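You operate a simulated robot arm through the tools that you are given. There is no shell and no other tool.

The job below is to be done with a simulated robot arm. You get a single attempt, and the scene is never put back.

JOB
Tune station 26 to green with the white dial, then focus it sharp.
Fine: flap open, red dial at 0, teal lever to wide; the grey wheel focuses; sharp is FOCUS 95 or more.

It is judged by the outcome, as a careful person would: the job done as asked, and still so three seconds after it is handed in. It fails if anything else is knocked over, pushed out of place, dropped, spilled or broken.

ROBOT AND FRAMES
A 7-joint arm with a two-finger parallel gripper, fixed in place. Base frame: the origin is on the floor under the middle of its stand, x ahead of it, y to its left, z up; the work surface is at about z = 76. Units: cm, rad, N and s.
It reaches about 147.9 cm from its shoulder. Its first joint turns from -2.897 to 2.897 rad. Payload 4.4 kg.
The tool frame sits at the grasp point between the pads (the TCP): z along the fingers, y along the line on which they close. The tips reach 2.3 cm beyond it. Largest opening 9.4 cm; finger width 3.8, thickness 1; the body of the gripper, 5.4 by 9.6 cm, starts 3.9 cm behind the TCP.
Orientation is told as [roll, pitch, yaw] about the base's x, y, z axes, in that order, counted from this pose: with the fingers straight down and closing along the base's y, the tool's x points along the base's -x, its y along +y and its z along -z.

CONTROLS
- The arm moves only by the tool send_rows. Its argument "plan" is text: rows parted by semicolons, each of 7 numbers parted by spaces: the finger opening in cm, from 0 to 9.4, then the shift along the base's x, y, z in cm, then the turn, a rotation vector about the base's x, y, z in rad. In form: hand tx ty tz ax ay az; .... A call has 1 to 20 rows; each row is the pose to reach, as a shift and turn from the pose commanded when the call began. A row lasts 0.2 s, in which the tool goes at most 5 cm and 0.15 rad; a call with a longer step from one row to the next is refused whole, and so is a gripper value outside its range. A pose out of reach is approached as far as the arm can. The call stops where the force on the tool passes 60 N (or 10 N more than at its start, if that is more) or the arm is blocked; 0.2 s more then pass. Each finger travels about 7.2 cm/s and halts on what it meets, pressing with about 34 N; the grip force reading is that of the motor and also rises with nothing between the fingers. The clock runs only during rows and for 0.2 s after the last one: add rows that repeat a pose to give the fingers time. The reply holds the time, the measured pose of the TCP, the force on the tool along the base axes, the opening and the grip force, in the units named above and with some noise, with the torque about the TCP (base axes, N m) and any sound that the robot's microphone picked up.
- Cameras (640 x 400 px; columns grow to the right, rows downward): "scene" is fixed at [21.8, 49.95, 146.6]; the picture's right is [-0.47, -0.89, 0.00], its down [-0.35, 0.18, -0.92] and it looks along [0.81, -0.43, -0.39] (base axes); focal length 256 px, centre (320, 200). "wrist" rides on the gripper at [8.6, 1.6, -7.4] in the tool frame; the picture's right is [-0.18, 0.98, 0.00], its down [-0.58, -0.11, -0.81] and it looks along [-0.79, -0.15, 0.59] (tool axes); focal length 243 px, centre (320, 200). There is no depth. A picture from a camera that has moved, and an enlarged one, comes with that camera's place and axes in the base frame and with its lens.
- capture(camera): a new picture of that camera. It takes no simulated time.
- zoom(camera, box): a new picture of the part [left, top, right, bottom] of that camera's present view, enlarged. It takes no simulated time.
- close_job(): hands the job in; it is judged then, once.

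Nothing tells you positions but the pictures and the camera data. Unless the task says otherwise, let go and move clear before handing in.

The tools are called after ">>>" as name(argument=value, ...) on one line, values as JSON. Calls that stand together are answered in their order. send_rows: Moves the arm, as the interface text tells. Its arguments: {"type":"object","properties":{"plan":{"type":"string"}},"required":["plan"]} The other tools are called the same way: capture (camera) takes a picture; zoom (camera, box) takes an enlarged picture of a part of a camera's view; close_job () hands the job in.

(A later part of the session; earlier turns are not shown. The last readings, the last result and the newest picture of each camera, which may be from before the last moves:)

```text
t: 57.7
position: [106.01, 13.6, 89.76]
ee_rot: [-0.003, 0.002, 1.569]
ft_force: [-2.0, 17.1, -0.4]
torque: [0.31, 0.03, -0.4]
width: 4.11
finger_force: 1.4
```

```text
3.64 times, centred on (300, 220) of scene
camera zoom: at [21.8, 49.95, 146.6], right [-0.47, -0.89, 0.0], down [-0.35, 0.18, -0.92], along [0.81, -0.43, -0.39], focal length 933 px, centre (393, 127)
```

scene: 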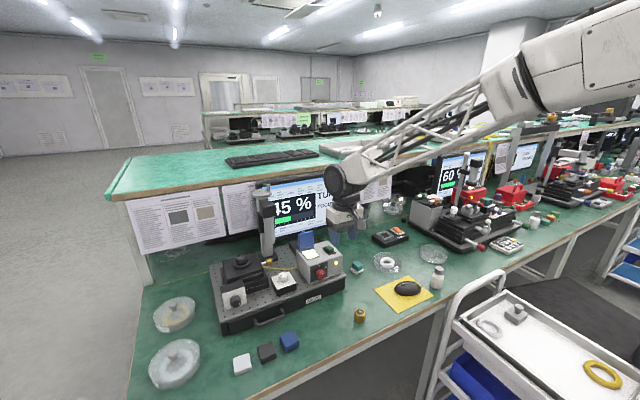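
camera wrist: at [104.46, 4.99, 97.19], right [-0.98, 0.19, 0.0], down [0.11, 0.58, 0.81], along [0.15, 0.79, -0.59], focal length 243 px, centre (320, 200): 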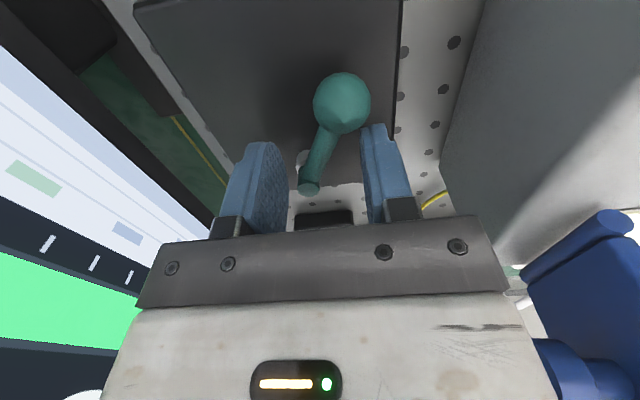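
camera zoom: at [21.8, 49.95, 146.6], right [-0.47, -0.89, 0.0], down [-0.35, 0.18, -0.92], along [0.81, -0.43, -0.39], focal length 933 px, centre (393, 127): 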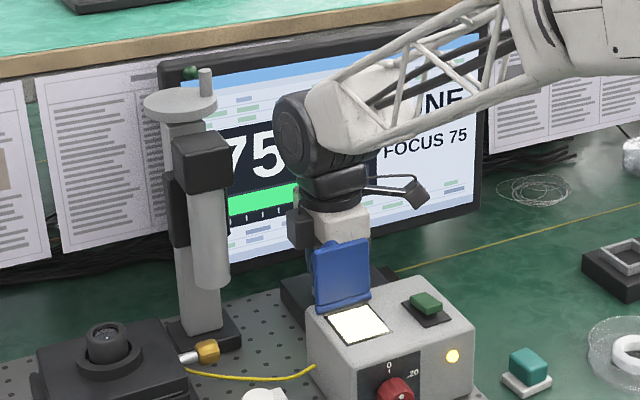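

75 %, with about 17 N of resistance. I'll nudge once more to see whether this is the end stop.

>>> send_rows(plan="4 0.2 -0.15 0 0 0 0; 4 0.4 -0.3 0 0 0 0; 4 0.4 -0.3 0 0 0 0; 4 0.4 -0.3 0 0 0 0")

>>> capture(camera="wrist")

>>> zoom(camera="scene", box=[250, 175, 350, 245])

```text
t: 58.6
position: [106.49, 13.43, 89.79]
ee_rot: [-0.002, 0.002, 1.57]
ft_force: [-16.2, 17.2, 2.9]
torque: [0.13, 0.46, -0.69]
width: 4.77
finger_force: 8.9
stopped in row 4: the force on the tool passed its limit at 62 N (the readings are from after the stop); the commanded pose is now the measured one
```

```text
taken
camera wrist: at [104.81, 4.94, 97.18], right [-0.98, 0.18, 0.0], down [0.11, 0.58, 0.81], along [0.15, 0.79, -0.59], focal length 243 px, centre (320, 200)
```

wrist: 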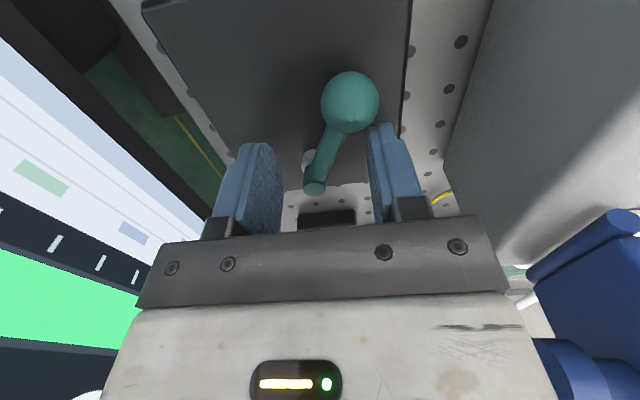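

```text
5.71 times, centred on (300, 210) of scene
camera zoom: at [21.8, 49.95, 146.6], right [-0.47, -0.89, 0.0], down [-0.35, 0.18, -0.92], along [0.81, -0.43, -0.39], focal length 1466 px, centre (434, 143)
```

zoom: 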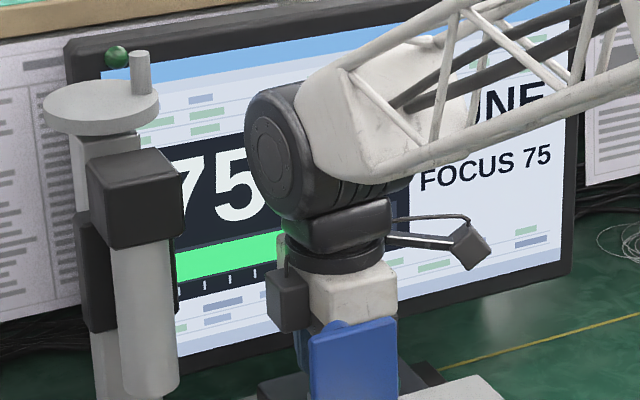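

The lever is firmly against its end stop at 75 %, so that's wide. I'll back off diagonally and rise clear.

>>> send_rows(plan="4.4 -0.3 0.4 0 0 0 0; 4.4 -0.3 0.9 0 0 0 0; 4.4 -0.3 0.9 1.5 0 0 0; 4.4 -0.3 0.9 5 0 0 0; 4.4 -0.3 0.5 9 0 0 0; 4.4 -0.3 0 13 0 0 0; 4.4 -0.3 0 13 0 0 0")

>>> capture(camera="wrist")

>>> zoom(camera="scene", box=[220, 165, 360, 275])

```text
t: 60.2
position: [106.1, 13.55, 102.75]
ee_rot: [-0.002, 0.001, 1.571]
ft_force: [-0.4, 0.1, -1.1]
torque: [0.01, -0.03, 0.02]
width: 4.42
finger_force: 0.1
```

```text
taken
camera wrist: at [104.51, 4.93, 110.32], right [-0.98, 0.18, 0.0], down [0.11, 0.58, 0.81], along [0.15, 0.79, -0.59], focal length 243 px, centre (320, 200)
```

wrist: 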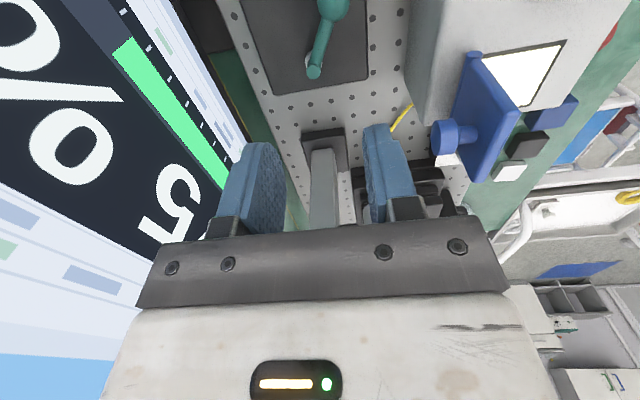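

```text
3.64 times, centred on (290, 220) of scene
camera zoom: at [21.8, 49.95, 146.6], right [-0.47, -0.89, 0.0], down [-0.35, 0.18, -0.92], along [0.81, -0.43, -0.39], focal length 933 px, centre (429, 127)
```

zoom: 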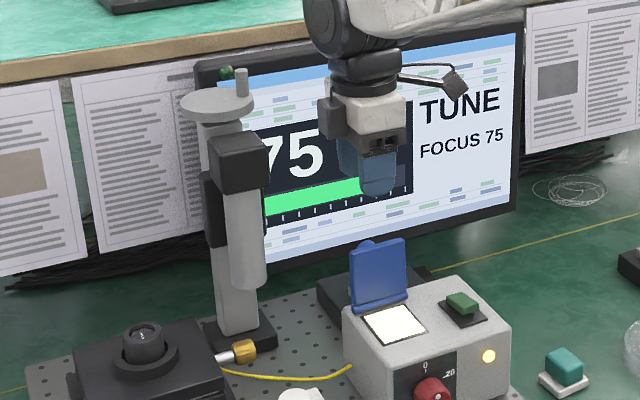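

The flap is open, the red dial is at 0 and the lever is wide, so 75 % is the new baseline. The white dial comes next. I'll check clearances around the column and read the dial before approaching.

>>> send_rows(plan="4.4 -2 0 2 0 0 0; 4.4 -5 0 5 0 0 -0.14; 4.4 -8.5 0.3 7 0 0 -0.28; 4.4 -12 0.8 8 0 0 -0.42; 4.4 -15.5 1.8 8 0 0 -0.56; 4.4 -18 3.5 7 0 0 -0.7; 4.4 -19 6 5 0 0 -0.84; 4.4 -19 8.5 3 0 0 -0.98; 4.4 -19 11 1 0 0 -1.12; 4.4 -18.5 12.5 -1 0 0 -1.26; 4.4 -18 13.5 -3 0 0 -1.4; 4.4 -17.5 14 -4 0 0 -1.54; 4.4 -17 14 -4 0 0 -1.57; 4.4 -17 14 -4 0 0 -1.57")

>>> capture(camera="wrist")

>>> zoom(camera="scene", box=[220, 165, 360, 315])

```text
t: 63.2
position: [89.25, 27.4, 98.66]
ee_rot: [-0.003, 0.003, 0.002]
ft_force: [-0.2, -0.4, 0.3]
torque: [0.01, 0.0, 0.02]
width: 4.4
finger_force: 0.1
```

```text
taken
camera wrist: at [80.56, 29.17, 106.21], right [0.18, 0.98, 0.0], down [0.58, -0.11, 0.81], along [0.79, -0.15, -0.59], focal length 243 px, centre (320, 200)
```

wrist: 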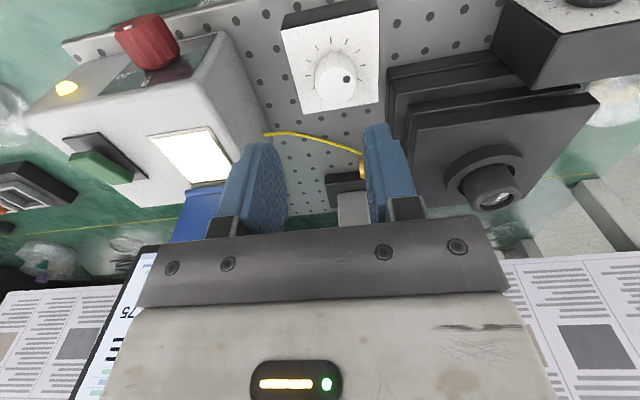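

```text
2.67 times, centred on (290, 240) of scene
camera zoom: at [21.8, 49.95, 146.6], right [-0.47, -0.89, 0.0], down [-0.35, 0.18, -0.92], along [0.81, -0.43, -0.39], focal length 684 px, centre (400, 93)
```

zoom: 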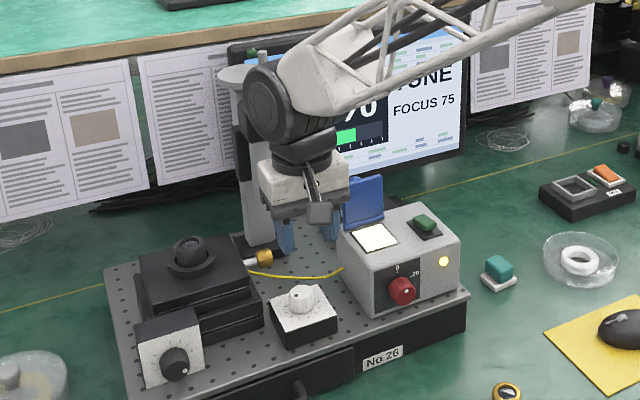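

I'm above and slightly behind the white dial. I'll zoom in on it.

>>> zoom(camera="wrist", box=[275, 0, 395, 120])

>>> zoom(camera="scene", box=[265, 255, 305, 295])

```text
3.33 times, centred on (335, 60) of wrist
camera zoom: at [80.56, 29.17, 106.21], right [0.18, 0.98, 0.0], down [0.58, -0.11, 0.81], along [0.79, -0.15, -0.59], focal length 809 px, centre (270, 667)
```

zoom: 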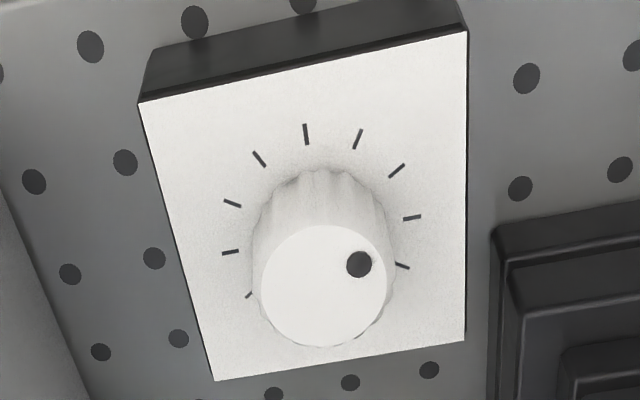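

```text
10.00 times, centred on (285, 275) of scene
camera zoom: at [21.8, 49.95, 146.6], right [-0.47, -0.89, 0.0], down [-0.35, 0.18, -0.92], along [0.81, -0.43, -0.39], focal length 2565 px, centre (670, -550)
```

zoom: 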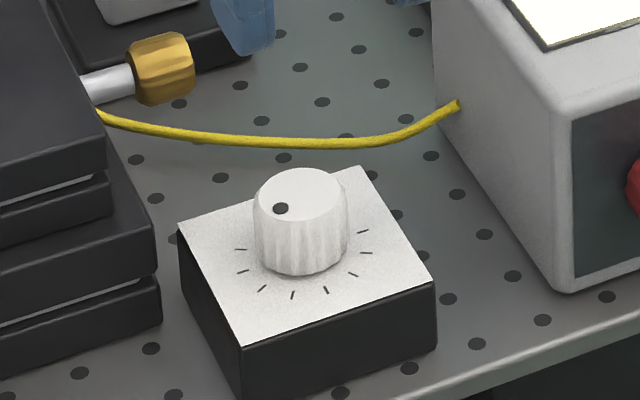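

The dial axis is at about (89.9, 28.3) with its top at z 89.3, and the dot is about 68° clockwise from the front on a ±120° scale. I'll descend over it and grip.

>>> send_rows(plan="5.2 0.7 0.9 -2 0 0 0; 5.2 0.7 0.9 -5 0 0 0; 5.2 0.7 0.9 -7.5 0 0 0; 5.2 0.7 0.9 -9 0 0 0; 5.2 0.7 0.9 -9 0 0 0; 4 0.7 0.9 -9 0 0 0; 2.4 0.7 0.9 -9 0 0 0; 2.4 0.7 0.9 -9 0 0 0; 2.4 0.7 0.9 -9 0 0 0")

>>> capture(camera="wrist")

>>> zoom(camera="scene", box=[220, 165, 360, 315])

```text
t: 65.2
position: [89.67, 28.49, 89.74]
ee_rot: [-0.003, 0.0, 0.002]
ft_force: [-0.7, 39.3, -6.6]
torque: [1.23, -0.17, 0.09]
width: 3.15
finger_force: 45.5
```

```text
taken
camera wrist: at [81.06, 30.17, 97.17], right [0.18, 0.98, 0.0], down [0.58, -0.11, 0.81], along [0.79, -0.15, -0.59], focal length 243 px, centre (320, 200)
```

wrist: 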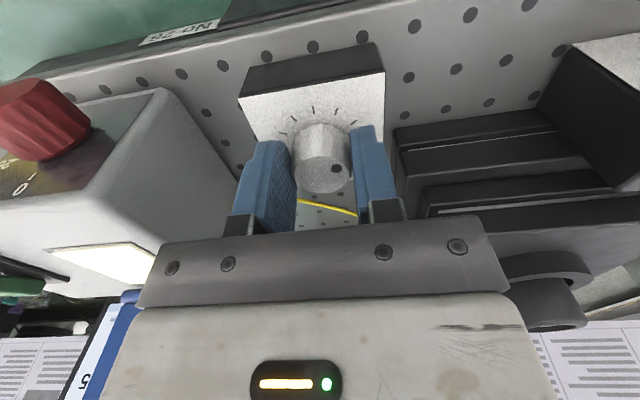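

```text
2.67 times, centred on (290, 240) of scene
camera zoom: at [21.8, 49.95, 146.6], right [-0.47, -0.89, 0.0], down [-0.35, 0.18, -0.92], along [0.81, -0.43, -0.39], focal length 684 px, centre (400, 93)
```

zoom: 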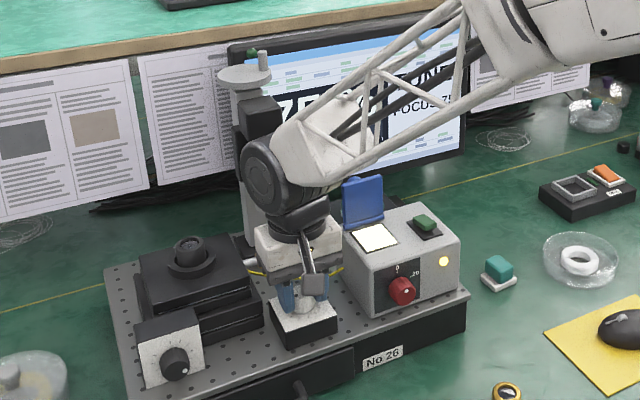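

The dial is gripped, with a side-load from a small y offset that I'll trim by 0.2 cm. Then I'll turn a little counter-clockwise and watch the reading.

>>> send_rows(plan="2.4 0 0.22 0 0 0 0; 2.4 0 0.22 0 0 0 0.1; 2.4 0 0.22 0 0 0 0.2; 2.4 0 0.22 0 0 0 0.2")

>>> zoom(camera="scene", box=[255, 170, 355, 240])

>>> capture(camera="wrist")

```text
t: 66.2
position: [89.81, 28.45, 89.73]
ee_rot: [-0.002, 0.001, 0.2]
ft_force: [-30.0, -17.5, 8.1]
torque: [-0.19, 1.02, 0.01]
width: 3.14
finger_force: 44.8
```

```text
5.71 times, centred on (305, 205) of scene
camera zoom: at [21.8, 49.95, 146.6], right [-0.47, -0.89, 0.0], down [-0.35, 0.18, -0.92], along [0.81, -0.43, -0.39], focal length 1466 px, centre (406, 171)
```

zoom: 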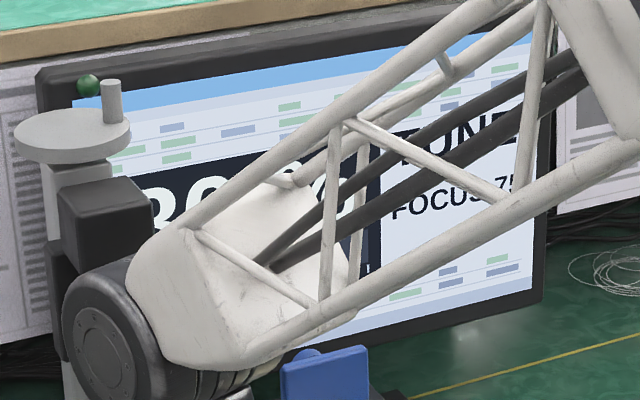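

```text
taken
camera wrist: at [81.06, 28.41, 97.17], right [-0.02, 1.0, 0.0], down [0.59, 0.01, 0.81], along [0.81, 0.01, -0.59], focal length 243 px, centre (320, 200)
```

wrist: 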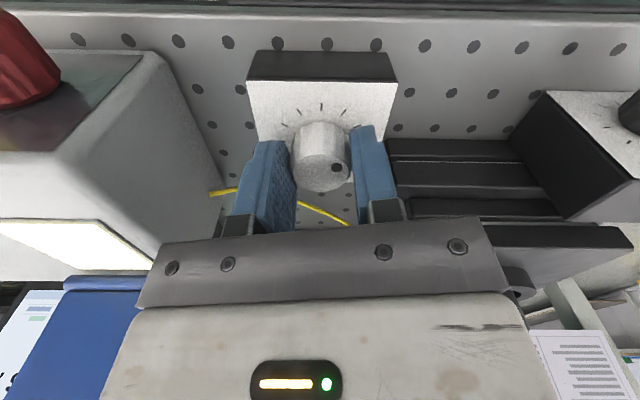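

The reading moved, though the forearm half hides the digits; it looks like 80. I'll trim the centring and turn a little more the same way.

>>> send_rows(plan="2.4 -0.18 -0.1 0 0 0 0; 2.4 -0.18 -0.1 0 0 0 0.1; 2.4 -0.18 -0.1 0 0 0 0.2; 2.4 -0.18 -0.1 0 0 0 0.2")

>>> zoom(camera="scene", box=[265, 180, 345, 230])

```text
t: 67.2
position: [89.83, 28.38, 89.8]
ee_rot: [-0.002, 0.001, 0.401]
ft_force: [31.1, -13.3, -17.2]
torque: [0.38, -0.83, -0.03]
width: 3.2
finger_force: 45.0
```

```text
8.00 times, centred on (305, 205) of scene
camera zoom: at [21.8, 49.95, 146.6], right [-0.47, -0.89, 0.0], down [-0.35, 0.18, -0.92], along [0.81, -0.43, -0.39], focal length 2052 px, centre (440, 160)
```

zoom: 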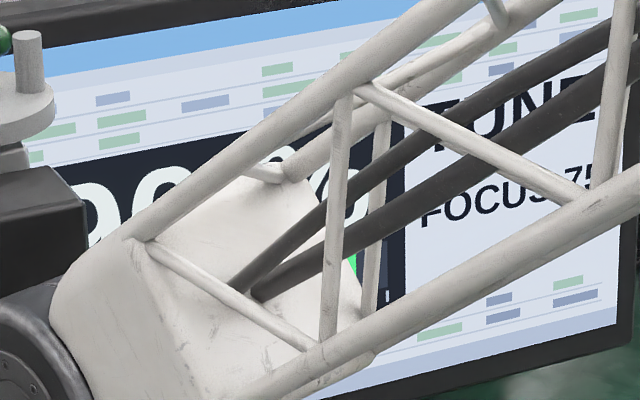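

Now it looks like 90 %, with the green bar near the right end. I'll continue in smaller steps.

>>> send_rows(plan="2.4 0.12 -0.08 0 0 0 0.05; 2.4 0.12 -0.08 0 0 0 0.1; 2.4 0.12 -0.08 0 0 0 0.1")

>>> zoom(camera="scene", box=[265, 180, 345, 230])

```text
t: 68.0
position: [89.78, 28.42, 89.72]
ee_rot: [-0.003, 0.001, 0.501]
ft_force: [35.6, 0.8, -19.9]
torque: [0.32, -0.37, -0.01]
width: 3.17
finger_force: 45.2
```

```text
8.00 times, centred on (305, 205) of scene
camera zoom: at [21.8, 49.95, 146.6], right [-0.47, -0.89, 0.0], down [-0.35, 0.18, -0.92], along [0.81, -0.43, -0.39], focal length 2052 px, centre (440, 160)
```

zoom: 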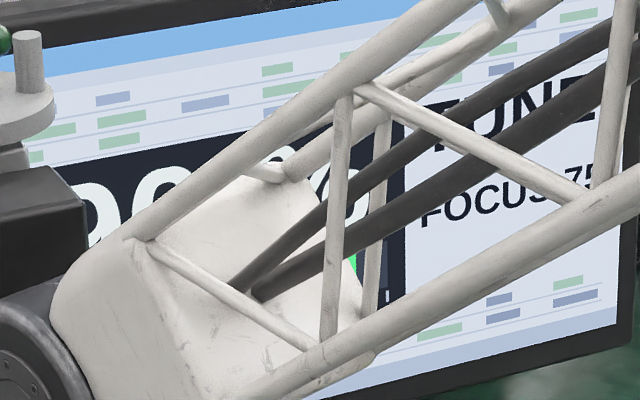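

>>> send_rows(plan="2.4 0.1 0 0 0 0 0.05; 2.4 0.1 0 0 0 0 0.1; 2.4 0.1 0 0 0 0 0.1")

>>> zoom(camera="scene", box=[265, 180, 345, 230])

>>> capture(camera="wrist")

```text
t: 68.8
position: [89.8, 28.38, 89.85]
ee_rot: [-0.003, 0.006, 0.601]
ft_force: [-8.4, -6.9, -10.7]
torque: [0.14, 0.22, 0.01]
width: 3.16
finger_force: 45.2
```

```text
8.00 times, centred on (305, 205) of scene
camera zoom: at [21.8, 49.95, 146.6], right [-0.47, -0.89, 0.0], down [-0.35, 0.18, -0.92], along [0.81, -0.43, -0.39], focal length 2052 px, centre (440, 160)
```

zoom: 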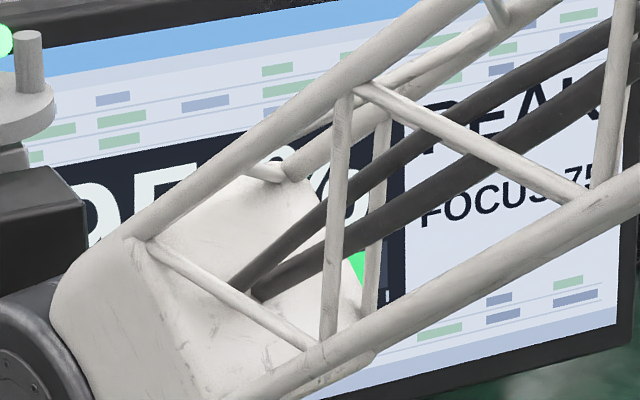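

```text
taken
camera wrist: at [81.81, 24.9, 97.2], right [-0.4, 0.91, 0.0], down [0.54, 0.24, 0.8], along [0.74, 0.32, -0.59], focal length 243 px, centre (320, 200)
```

wrist: 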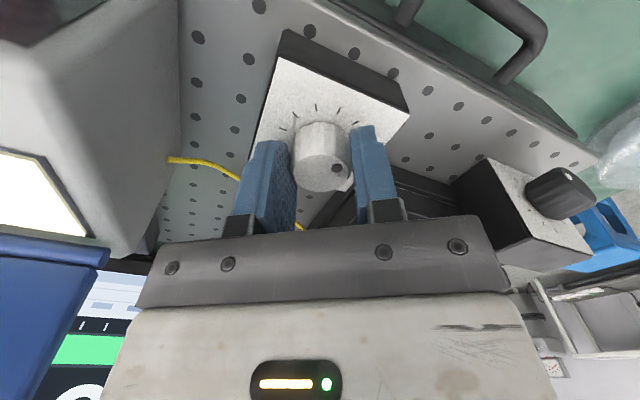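

PEAK at 95 %, and the green lamp on the monitor has lit. I'll turn slightly further to sit nearer the middle of the peak.

>>> send_rows(plan="2.4 0 -0.04 -0.05 0 0 0.05; 2.4 0 -0.04 -0.05 0 0 0.1; 2.4 0 -0.04 -0.05 0 0 0.1")

>>> zoom(camera="scene", box=[260, 175, 350, 235])

```text
t: 69.6
position: [89.74, 28.38, 89.74]
ee_rot: [-0.001, 0.001, 0.702]
ft_force: [-28.6, 11.6, -2.8]
torque: [-0.33, 1.34, 0.08]
width: 3.16
finger_force: 45.4
```

```text
6.67 times, centred on (305, 205) of scene
camera zoom: at [21.8, 49.95, 146.6], right [-0.47, -0.89, 0.0], down [-0.35, 0.18, -0.92], along [0.81, -0.43, -0.39], focal length 1710 px, centre (420, 167)
```

zoom: 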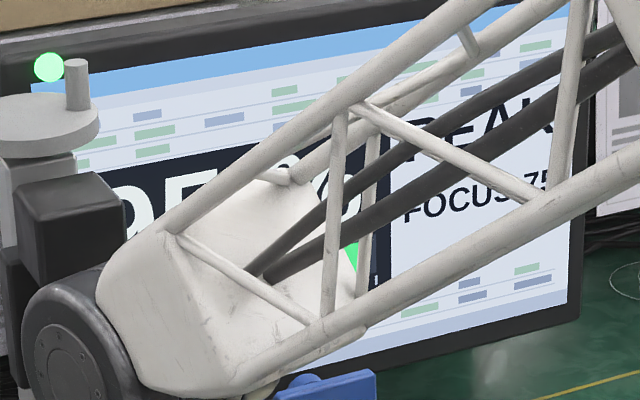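

Still 95 % and PEAK. One more small step to find the middle.

>>> send_rows(plan="2.4 -0.12 0.06 0 0 0 0.05; 2.4 -0.12 0.06 0 0 0 0.1; 2.4 -0.12 0.06 0 0 0 0.1")

>>> zoom(camera="scene", box=[260, 175, 350, 235])

```text
t: 70.4
position: [89.74, 28.26, 89.71]
ee_rot: [0.0, 0.0, 0.802]
ft_force: [7.0, 6.2, -10.5]
torque: [1.06, -0.85, 0.03]
width: 3.17
finger_force: 45.3
```

```text
6.67 times, centred on (305, 205) of scene
camera zoom: at [21.8, 49.95, 146.6], right [-0.47, -0.89, 0.0], down [-0.35, 0.18, -0.92], along [0.81, -0.43, -0.39], focal length 1710 px, centre (420, 167)
```

zoom: 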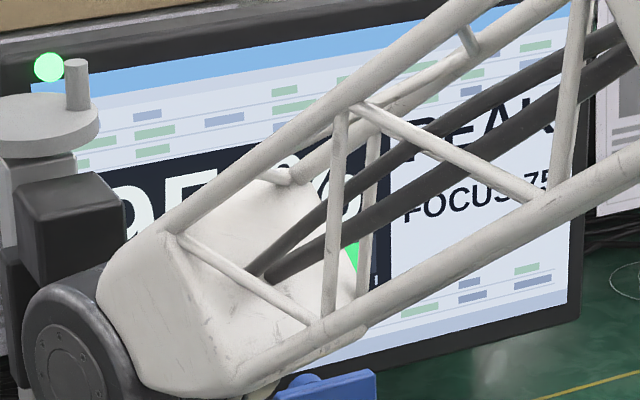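

>>> send_rows(plan="2.4 0 0.04 0 0 0 0.05; 2.4 0 0.04 0 0 0 0.1; 2.4 0 0.04 0 0 0 0.1")

>>> zoom(camera="scene", box=[260, 175, 350, 235])

```text
t: 71.2
position: [89.76, 28.27, 89.7]
ee_rot: [-0.002, 0.0, 0.9]
ft_force: [21.6, -5.1, -5.0]
torque: [0.51, -0.67, -0.09]
width: 3.18
finger_force: 44.8
```

```text
6.67 times, centred on (305, 205) of scene
camera zoom: at [21.8, 49.95, 146.6], right [-0.47, -0.89, 0.0], down [-0.35, 0.18, -0.92], along [0.81, -0.43, -0.39], focal length 1710 px, centre (420, 167)
```

zoom: 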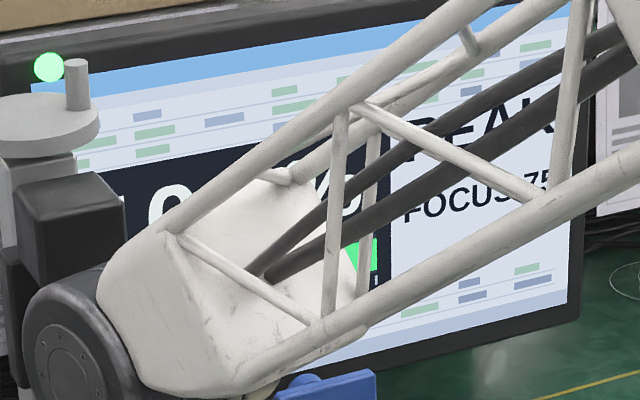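

100 % with PEAK and the lamp green: tuned. I'll release the white dial, lift straight up, and back off toward −x to re-read the screen unobstructed.

>>> send_rows(plan="4 0 0 0 0 0 0; 5.4 0 0 0 0 0 0; 5.4 0 0 0 0 0 0; 5.4 0 0 2 0 0 0; 5.4 0 0 4 0 0 0; 5.4 -2 0 8 0 0 0; 5.4 -5 0 12 0 0 0; 5.4 -7 0 16 0 0 0; 5.4 -7 0 20 0 0 0; 5.4 -7 0 24.5 0 0 0; 5.4 -7 0 29 0 0 0; 5.4 -7 0 33.5 0 0 0; 5.4 -7 0 37 0 0 0; 5.4 -7 0 37 0 0 0")

>>> capture(camera="scene")

>>> capture(camera="wrist")

```text
t: 74.2
position: [82.64, 28.24, 126.78]
ee_rot: [-0.002, 0.001, 0.901]
ft_force: [0.2, 0.3, 0.1]
torque: [0.02, 0.0, 0.02]
width: 5.4
finger_force: 0.2
```

```text
taken
```

scene: 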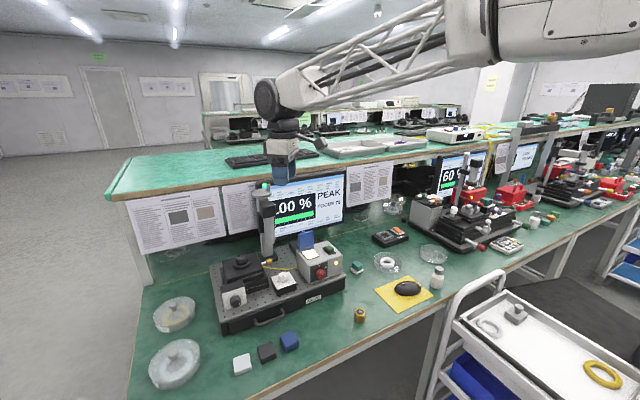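

```text
taken
camera wrist: at [76.04, 22.65, 134.27], right [-0.66, 0.75, 0.0], down [0.45, 0.39, 0.81], along [0.61, 0.53, -0.59], focal length 243 px, centre (320, 200)
```

wrist: 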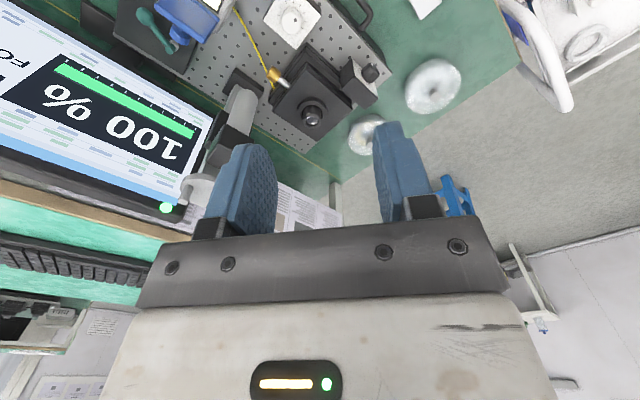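

The screen reads 100 % PEAK with the lamp green. Next is the focus wheel on the column; I'll zoom from both cameras to locate it.

>>> zoom(camera="scene", box=[245, 175, 345, 245])

>>> zoom(camera="wrist", box=[140, 70, 300, 230])

```text
5.71 times, centred on (295, 210) of scene
camera zoom: at [21.8, 49.95, 146.6], right [-0.47, -0.89, 0.0], down [-0.35, 0.18, -0.92], along [0.81, -0.43, -0.39], focal length 1466 px, centre (463, 143)
```

zoom: 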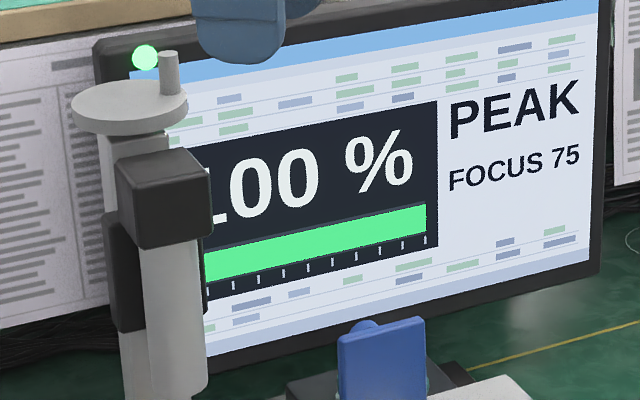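

```text
2.50 times, centred on (220, 150) of wrist
camera zoom: at [76.04, 22.65, 134.27], right [-0.66, 0.75, 0.0], down [0.45, 0.39, 0.81], along [0.61, 0.53, -0.59], focal length 606 px, centre (570, 325)
```

zoom: 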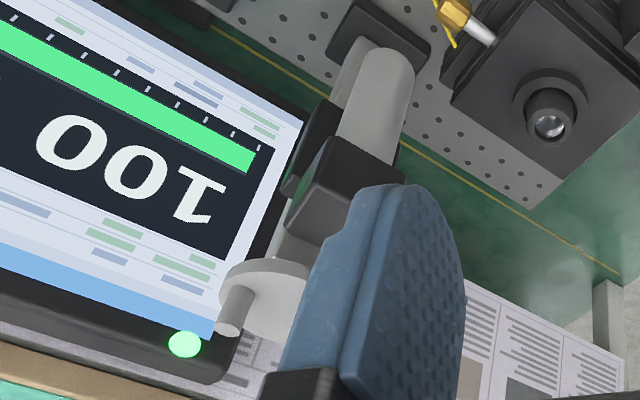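

The wheel centre is near (105.5, 28.4) with its top at z about 113.6, and the crank handle stands on it at about (106.6, 25.8). I'll turn to yaw 0 and move closer for a better look before gripping the handle.

>>> send_rows(plan="5 2 -0.2 0 0 0 -0.14; 5 4 -0.4 0 0 0 -0.28; 5 6 -0.6 0 0 0 -0.42; 5 8 -0.8 0 0 0 -0.56; 5 10 -1 0 0 0 -0.7; 5 12 -1.2 0 0 0 -0.84; 5 14 -1.4 0 0 0 -0.9; 5 14 -1.4 0 0 0 -0.9")

>>> capture(camera="wrist")

```text
t: 76.0
position: [96.86, 26.83, 126.7]
ee_rot: [-0.002, 0.002, -0.002]
ft_force: [-0.5, -0.5, 1.2]
torque: [0.0, -0.06, 0.0]
width: 5.04
finger_force: 0.0
```

```text
taken
camera wrist: at [88.13, 28.59, 134.14], right [0.18, 0.98, 0.0], down [0.58, -0.11, 0.81], along [0.79, -0.15, -0.59], focal length 243 px, centre (320, 200)
```

wrist: 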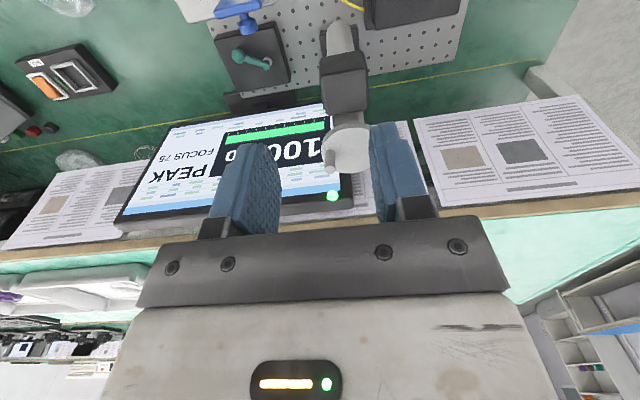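

>>> zoom(camera="wrist", box=[290, 100, 400, 200])

```text
4.00 times, centred on (345, 150) of wrist
camera zoom: at [88.13, 28.59, 134.14], right [0.18, 0.98, 0.0], down [0.58, -0.11, 0.81], along [0.79, -0.15, -0.59], focal length 970 px, centre (220, 400)
```

zoom: 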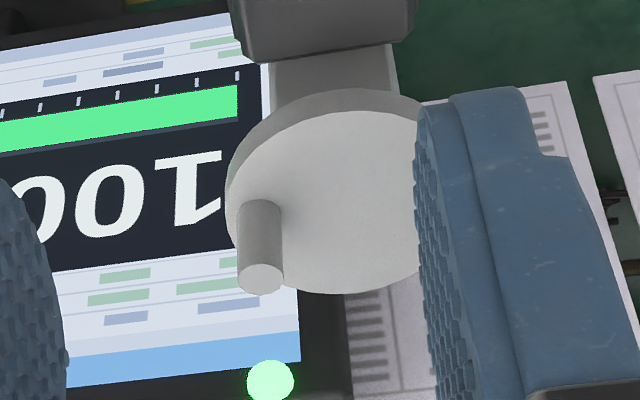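

I place the handle at (107.2, 26), rising from the wheel top at z 113.4 to 115.9, and the wheel centre at about (107.1, 28.5). I'll come down over the handle with the fingers open and grip it.

>>> send_rows(plan="4 4 -0.4 -1 0 0 0; 4 8 -0.7 -2 0 0 0; 4 10.3 -0.9 -4 0 0 0; 4 10.3 -0.9 -6.5 0 0 0; 4 10.3 -0.9 -6.5 0 0 0")

>>> capture(camera="wrist")

>>> zoom(camera="scene", box=[235, 165, 345, 245])

```text
t: 77.2
position: [106.92, 26.15, 120.17]
ee_rot: [-0.003, 0.003, 0.001]
ft_force: [0.0, -0.3, -0.7]
torque: [0.02, 0.01, 0.0]
width: 4.0
finger_force: 0.0
```

```text
taken
camera wrist: at [98.36, 27.8, 127.59], right [0.18, 0.98, 0.0], down [0.58, -0.11, 0.81], along [0.79, -0.15, -0.59], focal length 243 px, centre (320, 200)
```

wrist: 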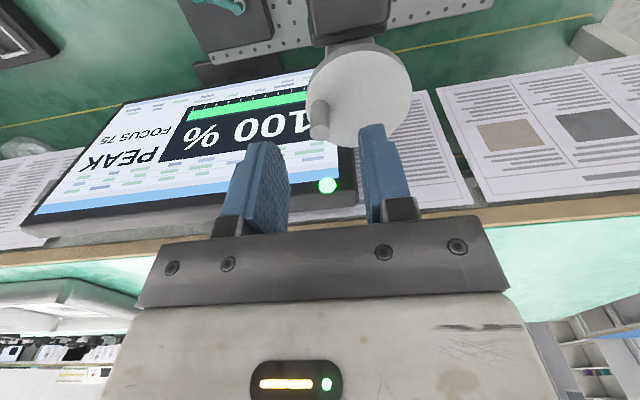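

```text
5.00 times, centred on (290, 205) of scene
camera zoom: at [21.8, 49.95, 146.6], right [-0.47, -0.89, 0.0], down [-0.35, 0.18, -0.92], along [0.81, -0.43, -0.39], focal length 1282 px, centre (470, 175)
```

zoom: 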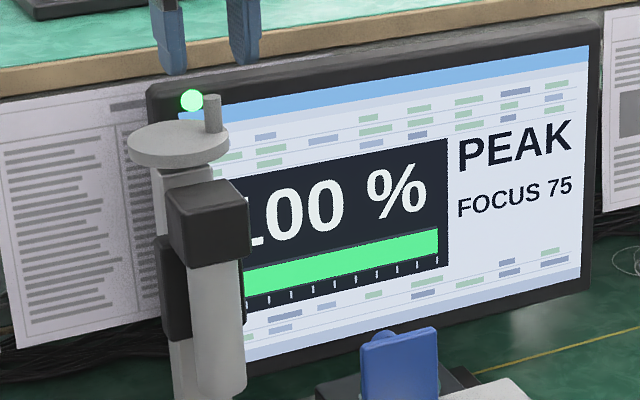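

Now the whole wheel is visible. I'll zoom to measure the handle and centre.

>>> zoom(camera="wrist", box=[290, 30, 430, 160])

```text
3.08 times, centred on (360, 95) of wrist
camera zoom: at [98.36, 27.8, 127.59], right [0.18, 0.98, 0.0], down [0.58, -0.11, 0.81], along [0.79, -0.15, -0.59], focal length 746 px, centre (197, 523)
```

zoom: 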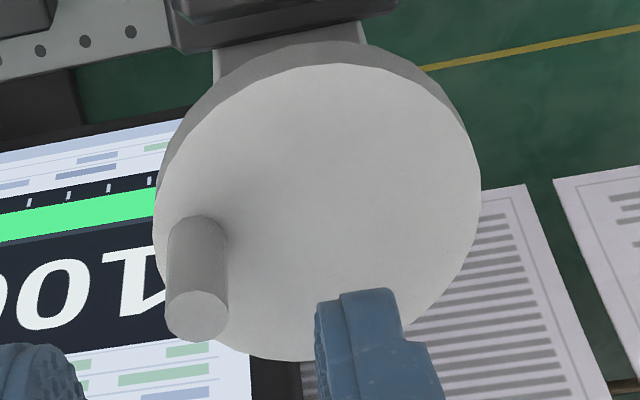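

Refined: wheel centre (107.3, 28.7), handle (107.5, 26.1), radius about 2.6. I'll descend and grip the handle.

>>> send_rows(plan="4 0.5 0 -1.5 0 0 0; 4 0.5 0 -3 0 0 0; 4 0.5 0 -3.7 0 0 0; 4 0.5 0 -3.7 0 0 0; 2.5 0.5 0 -3.7 0 0 0; 1 0.5 0 -3.7 0 0 0; 0.8 0.5 0 -3.7 0 0 0; 0.8 0.5 0 -3.7 0 0 0")

>>> capture(camera="wrist")

>>> zoom(camera="scene", box=[235, 165, 345, 245])

```text
t: 79.0
position: [107.57, 26.2, 116.45]
ee_rot: [-0.002, 0.002, 0.001]
ft_force: [-2.7, -18.2, -0.8]
torque: [-0.31, 0.15, -0.06]
width: 1.61
finger_force: 9.2
```

```text
taken
camera wrist: at [99.0, 27.8, 123.88], right [0.18, 0.98, 0.0], down [0.58, -0.11, 0.81], along [0.79, -0.15, -0.59], focal length 243 px, centre (320, 200)
```

wrist: 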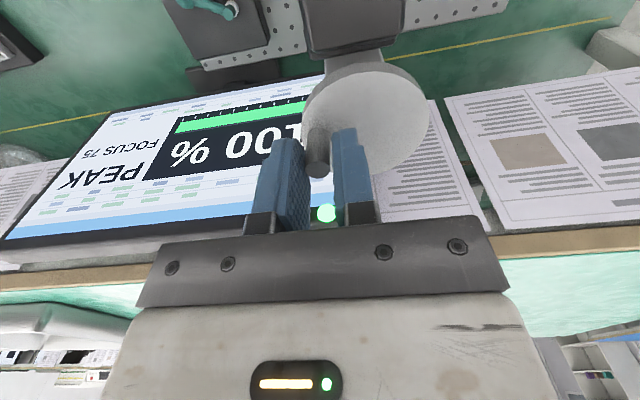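

```text
5.00 times, centred on (290, 205) of scene
camera zoom: at [21.8, 49.95, 146.6], right [-0.47, -0.89, 0.0], down [-0.35, 0.18, -0.92], along [0.81, -0.43, -0.39], focal length 1282 px, centre (470, 175)
```

zoom: 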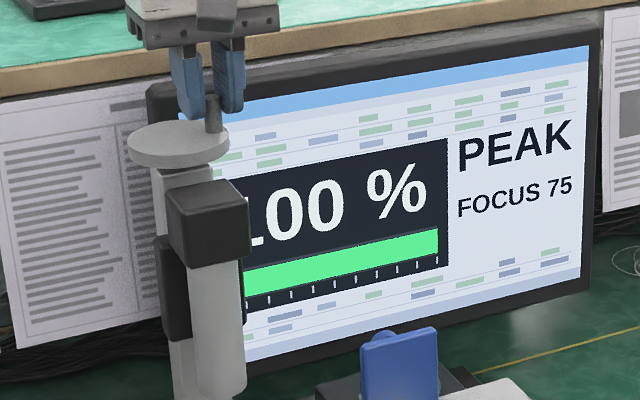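

>>> send_rows(plan="0.6 0 0 0 0 0 0; 0.6 0 0 0 0 0 0")

>>> zoom(camera="wrist", box=[250, 100, 400, 240])

```text
t: 79.6
position: [107.63, 26.06, 116.37]
ee_rot: [-0.003, 0.002, -0.001]
ft_force: [-3.1, -22.1, -1.8]
torque: [-0.46, 0.06, -0.05]
width: 1.6
finger_force: 10.7
```

```text
2.86 times, centred on (325, 170) of wrist
camera zoom: at [99.0, 27.81, 123.88], right [0.18, 0.98, 0.0], down [0.58, -0.11, 0.81], along [0.79, -0.15, -0.59], focal length 693 px, centre (306, 286)
```

zoom: 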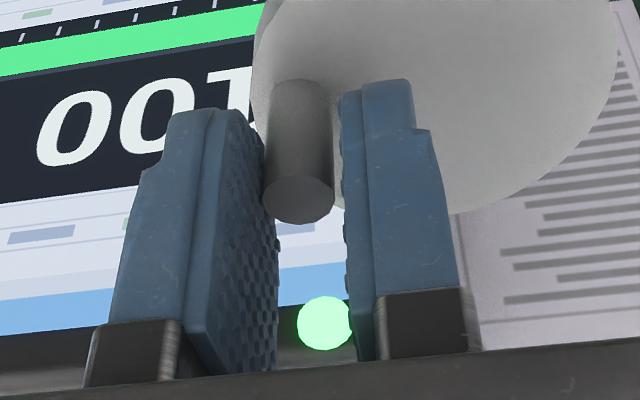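

The left finger has met the handle first, so the grip is about 0.2 cm off centre. I'll shift −y and let the fingers close.

>>> send_rows(plan="0.6 0 -0.15 0 0 0 0; 0.6 0 -0.25 0 0 0 0; 0.6 0 -0.25 0 0 0 0; 0.6 0 -0.25 0 0 0 0")

```text
t: 80.6
position: [107.56, 26.05, 116.51]
ee_rot: [-0.003, 0.003, 0.001]
ft_force: [-0.1, -3.2, 2.6]
torque: [-0.04, 0.06, 0.0]
width: 1.3
finger_force: 45.0
```

The handle is held, 1.3 cm across. I'll turn the wheel counter-clockwise about 17° and watch FOCUS.

>>> send_rows(plan="0.6 0.26 0.04 0 0 0 0.1; 0.6 0.51 0.1 0 0 0 0.2; 0.6 0.76 0.19 0 0 0 0.3; 0.6 0.76 0.19 0 0 0 0.3")

>>> zoom(camera="scene", box=[235, 165, 345, 245])

```text
t: 81.6
position: [108.55, 25.95, 116.48]
ee_rot: [-0.002, 0.0, 0.301]
ft_force: [4.5, -37.7, 7.9]
torque: [-0.72, -0.05, -0.03]
width: 1.28
finger_force: 44.9
```

```text
5.00 times, centred on (290, 205) of scene
camera zoom: at [21.8, 49.95, 146.6], right [-0.47, -0.89, 0.0], down [-0.35, 0.18, -0.92], along [0.81, -0.43, -0.39], focal length 1282 px, centre (470, 175)
```

zoom: 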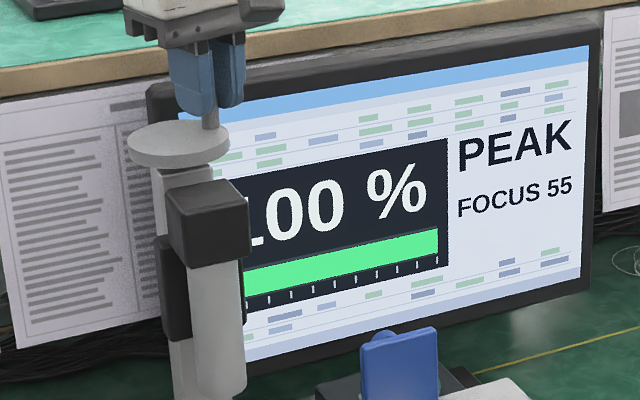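

FOCUS fell to 55, so clockwise is the right way. I'll turn back clockwise about 23° with the centre estimate corrected, and check.

>>> send_rows(plan="0.6 0 -0.15 0 0 0 0; 0.6 -0.27 -0.18 0 0 0 -0.1; 0.6 -0.54 -0.18 0 0 0 -0.2; 0.6 -0.8 -0.16 0 0 0 -0.3; 0.6 -1.07 -0.11 0 0 0 -0.4; 0.6 -1.07 -0.11 0 0 0 -0.4")

>>> zoom(camera="scene", box=[235, 165, 345, 245])

```text
t: 83.0
position: [107.28, 26.21, 116.45]
ee_rot: [-0.001, 0.003, -0.1]
ft_force: [2.1, 10.0, -2.8]
torque: [0.28, 0.66, 0.05]
width: 1.28
finger_force: 44.7
```

```text
5.00 times, centred on (290, 205) of scene
camera zoom: at [21.8, 49.95, 146.6], right [-0.47, -0.89, 0.0], down [-0.35, 0.18, -0.92], along [0.81, -0.43, -0.39], focal length 1282 px, centre (470, 175)
```

zoom: 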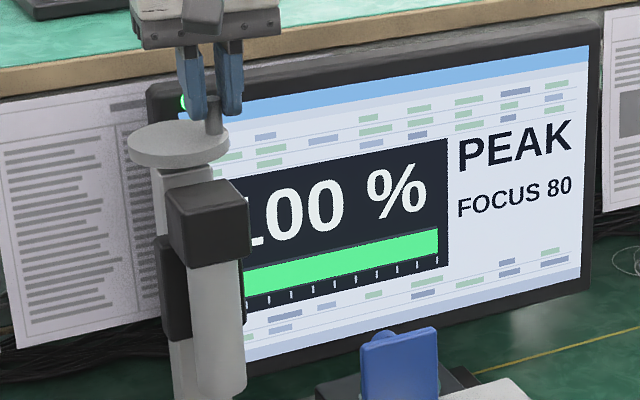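

FOCUS 80 and rising. The measured points put the centre near (108.3, 28.5). I'll continue clockwise in smaller steps.

>>> send_rows(plan="0.6 -0.23 0.12 0 0 0 -0.1; 0.6 -0.45 0.25 0 0 0 -0.2; 0.6 -0.45 0.25 0 0 0 -0.2")

>>> zoom(camera="scene", box=[235, 165, 345, 245])

```text
t: 83.8
position: [106.78, 26.26, 116.58]
ee_rot: [-0.001, 0.001, -0.298]
ft_force: [11.1, 34.2, -4.4]
torque: [0.72, 0.02, 0.21]
width: 1.27
finger_force: 44.9
```

```text
5.00 times, centred on (290, 205) of scene
camera zoom: at [21.8, 49.95, 146.6], right [-0.47, -0.89, 0.0], down [-0.35, 0.18, -0.92], along [0.81, -0.43, -0.39], focal length 1282 px, centre (470, 175)
```

zoom: 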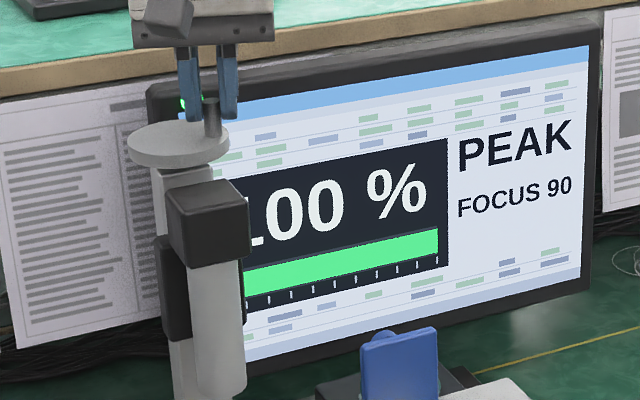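

FOCUS 90. Another small step clockwise.

>>> send_rows(plan="0.6 -0.05 0.18 0 0 0 -0.03; 0.6 -0.22 0.32 0 0 0 -0.12; 0.6 -0.32 0.4 0 0 0 -0.16; 0.6 -0.32 0.4 0 0 0 -0.16")

>>> zoom(camera="scene", box=[235, 165, 345, 245])

```text
t: 84.8
position: [106.56, 26.51, 116.37]
ee_rot: [-0.001, 0.003, -0.46]
ft_force: [4.2, 8.0, -4.9]
torque: [0.14, -0.14, 0.07]
width: 1.28
finger_force: 44.5
```

```text
5.00 times, centred on (290, 205) of scene
camera zoom: at [21.8, 49.95, 146.6], right [-0.47, -0.89, 0.0], down [-0.35, 0.18, -0.92], along [0.81, -0.43, -0.39], focal length 1282 px, centre (470, 175)
```

zoom: 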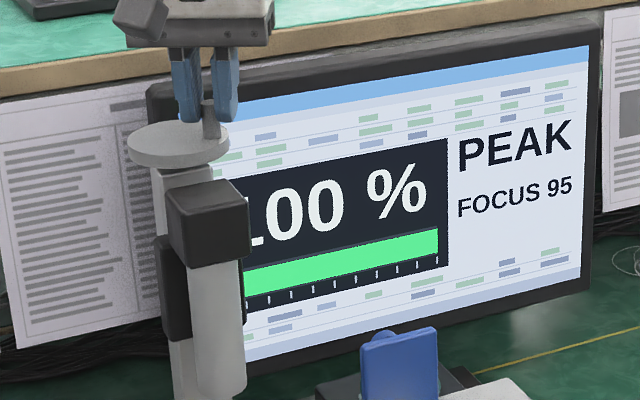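

FOCUS 95. The display rounds to fives, so I'll go a bit further to sit safely above the threshold.

>>> send_rows(plan="0.6 -0.1 0.12 0 0 0 -0.05; 0.6 -0.2 0.21 0 0 0 -0.1; 0.6 -0.2 0.21 0 0 0 -0.1")

>>> zoom(camera="scene", box=[235, 165, 345, 245])

```text
t: 85.6
position: [106.36, 26.69, 116.41]
ee_rot: [-0.002, 0.001, -0.559]
ft_force: [-2.4, -9.3, -9.1]
torque: [-0.66, -0.74, -0.13]
width: 1.27
finger_force: 44.8
```

```text
5.00 times, centred on (290, 205) of scene
camera zoom: at [21.8, 49.95, 146.6], right [-0.47, -0.89, 0.0], down [-0.35, 0.18, -0.92], along [0.81, -0.43, -0.39], focal length 1282 px, centre (470, 175)
```

zoom: 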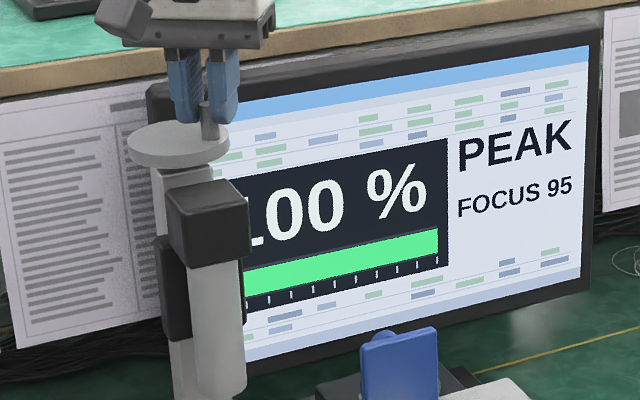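

>>> send_rows(plan="0.6 -0.09 0.08 0 0 0 -0.05; 0.6 -0.18 0.17 0 0 0 -0.1; 0.6 -0.18 0.17 0 0 0 -0.1")

>>> zoom(camera="scene", box=[235, 165, 345, 245])

```text
t: 86.4
position: [106.21, 27.03, 116.38]
ee_rot: [0.0, 0.002, -0.659]
ft_force: [6.3, -5.3, -9.2]
torque: [0.0, -0.03, -0.2]
width: 1.3
finger_force: 45.0
```

```text
5.00 times, centred on (290, 205) of scene
camera zoom: at [21.8, 49.95, 146.6], right [-0.47, -0.89, 0.0], down [-0.35, 0.18, -0.92], along [0.81, -0.43, -0.39], focal length 1282 px, centre (470, 175)
```

zoom: 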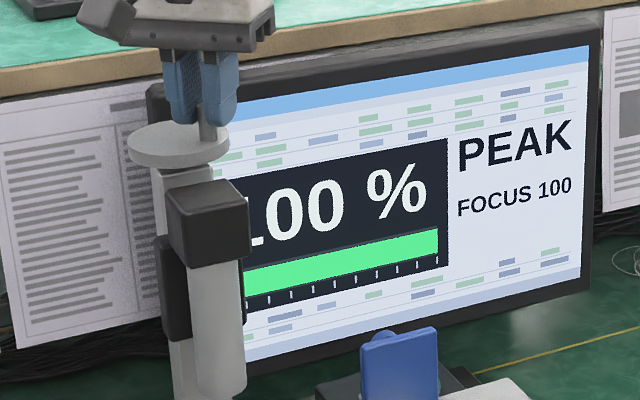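

FOCUS 100 with 100 % PEAK. I'll release the handle, lift straight up and move clear, then re-check everything.

>>> send_rows(plan="2 0 0 0 0 0 0; 3.5 0 0 0 0 0 0; 3.5 0 0 0 0 0 0; 3.5 0 0 2.5 0 0 0; 3.5 0 0 6 0 0 0; 3.5 -2 -1 10 0 0 0.1; 3.5 -6 -2.5 12 0 0 0.2; 3.5 -10 -4 12 0 0 0.34; 3.5 -14 -6 12 0 0 0.48; 3.5 -18 -8 12 0 0 0.6; 3.5 -22 -10 12 0 0 0.66; 3.5 -25 -12 12 0 0 0.66; 3.5 -25 -12 12 0 0 0.66")

>>> capture(camera="scene")

>>> zoom(camera="scene", box=[200, 170, 360, 340])

>>> capture(camera="wrist")

```text
t: 89.2
position: [81.03, 14.72, 128.51]
ee_rot: [-0.001, 0.001, 0.001]
ft_force: [1.1, 1.2, -0.7]
torque: [0.0, 0.01, 0.0]
width: 3.51
finger_force: 0.0
```

```text
taken
```

scene: 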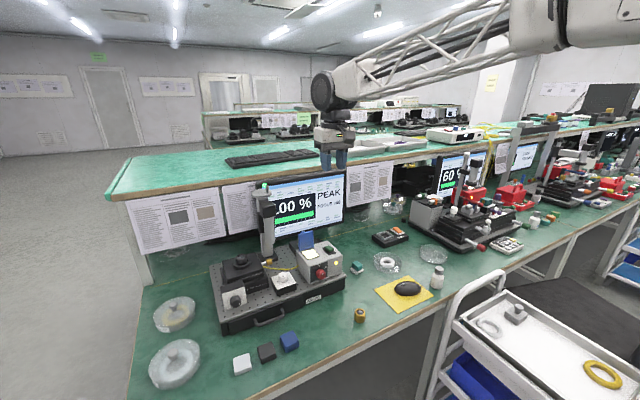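

```text
2.35 times, centred on (280, 255) of scene
camera zoom: at [21.8, 49.95, 146.6], right [-0.47, -0.89, 0.0], down [-0.35, 0.18, -0.92], along [0.81, -0.43, -0.39], focal length 604 px, centre (414, 71)
```

zoom: 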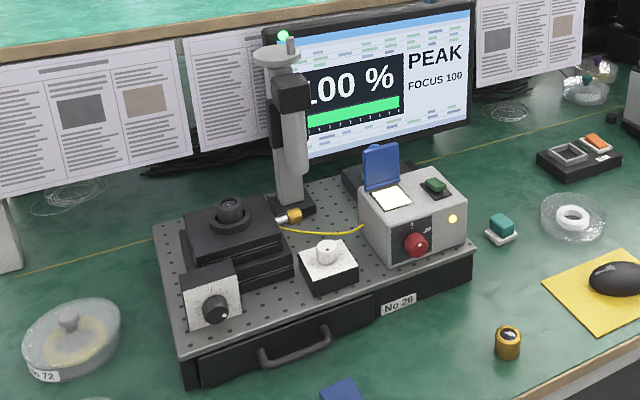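

```text
taken
camera wrist: at [72.45, 16.44, 135.96], right [0.18, 0.98, 0.0], down [0.58, -0.11, 0.81], along [0.79, -0.15, -0.59], focal length 243 px, centre (320, 200)
```

wrist: 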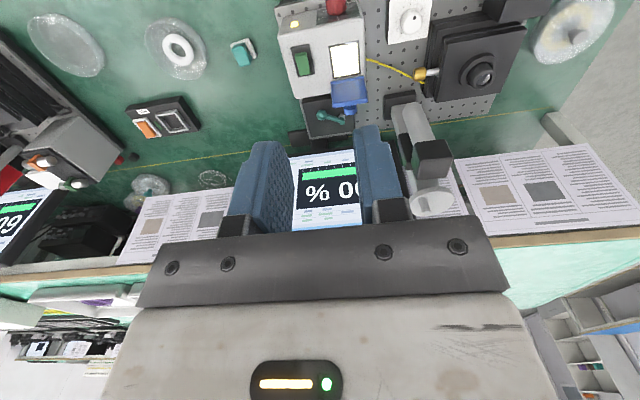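

Station 26 now shows 100 % PEAK, FOCUS 100, lamp green. One concern is left: the small gold cylinder seems to have been nudged a few millimetres toward −x and −y when the arm sagged, so I'll look at it up close.

>>> send_rows(plan="4.5 -4 0 -2 0 0 0; 5.5 -8 0 -4 0 0 0; 6 -12 0 -7 0 0 0; 6 -16 -1 -10 0 0 0; 6 -19 -2 -13 0 0 0; 6 -19 -2 -13 0 0 0")

>>> capture(camera="wrist")

>>> zoom(camera="scene", box=[340, 290, 380, 330])

```text
refused: row 4 steps farther than a row can; nothing moved
```

```text
taken
camera wrist: at [72.45, 16.44, 135.96], right [0.18, 0.98, 0.0], down [0.58, -0.11, 0.81], along [0.79, -0.15, -0.59], focal length 243 px, centre (320, 200)
```

wrist: 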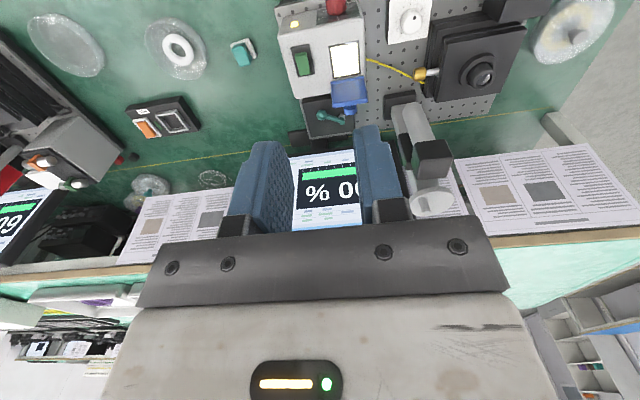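

```text
10.00 times, centred on (360, 310) of scene
camera zoom: at [21.8, 49.95, 146.6], right [-0.47, -0.89, 0.0], down [-0.35, 0.18, -0.92], along [0.81, -0.43, -0.39], focal length 2565 px, centre (-80, -900)
```

zoom: 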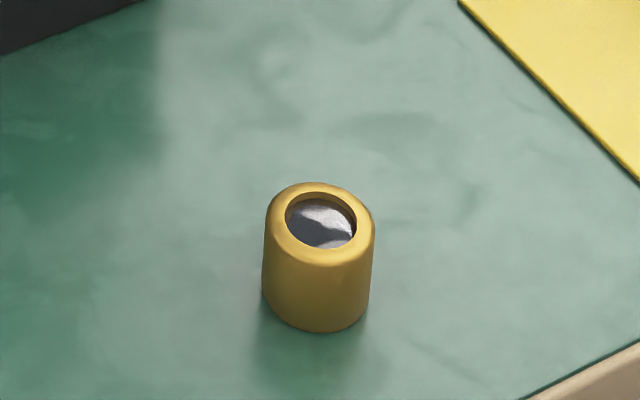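

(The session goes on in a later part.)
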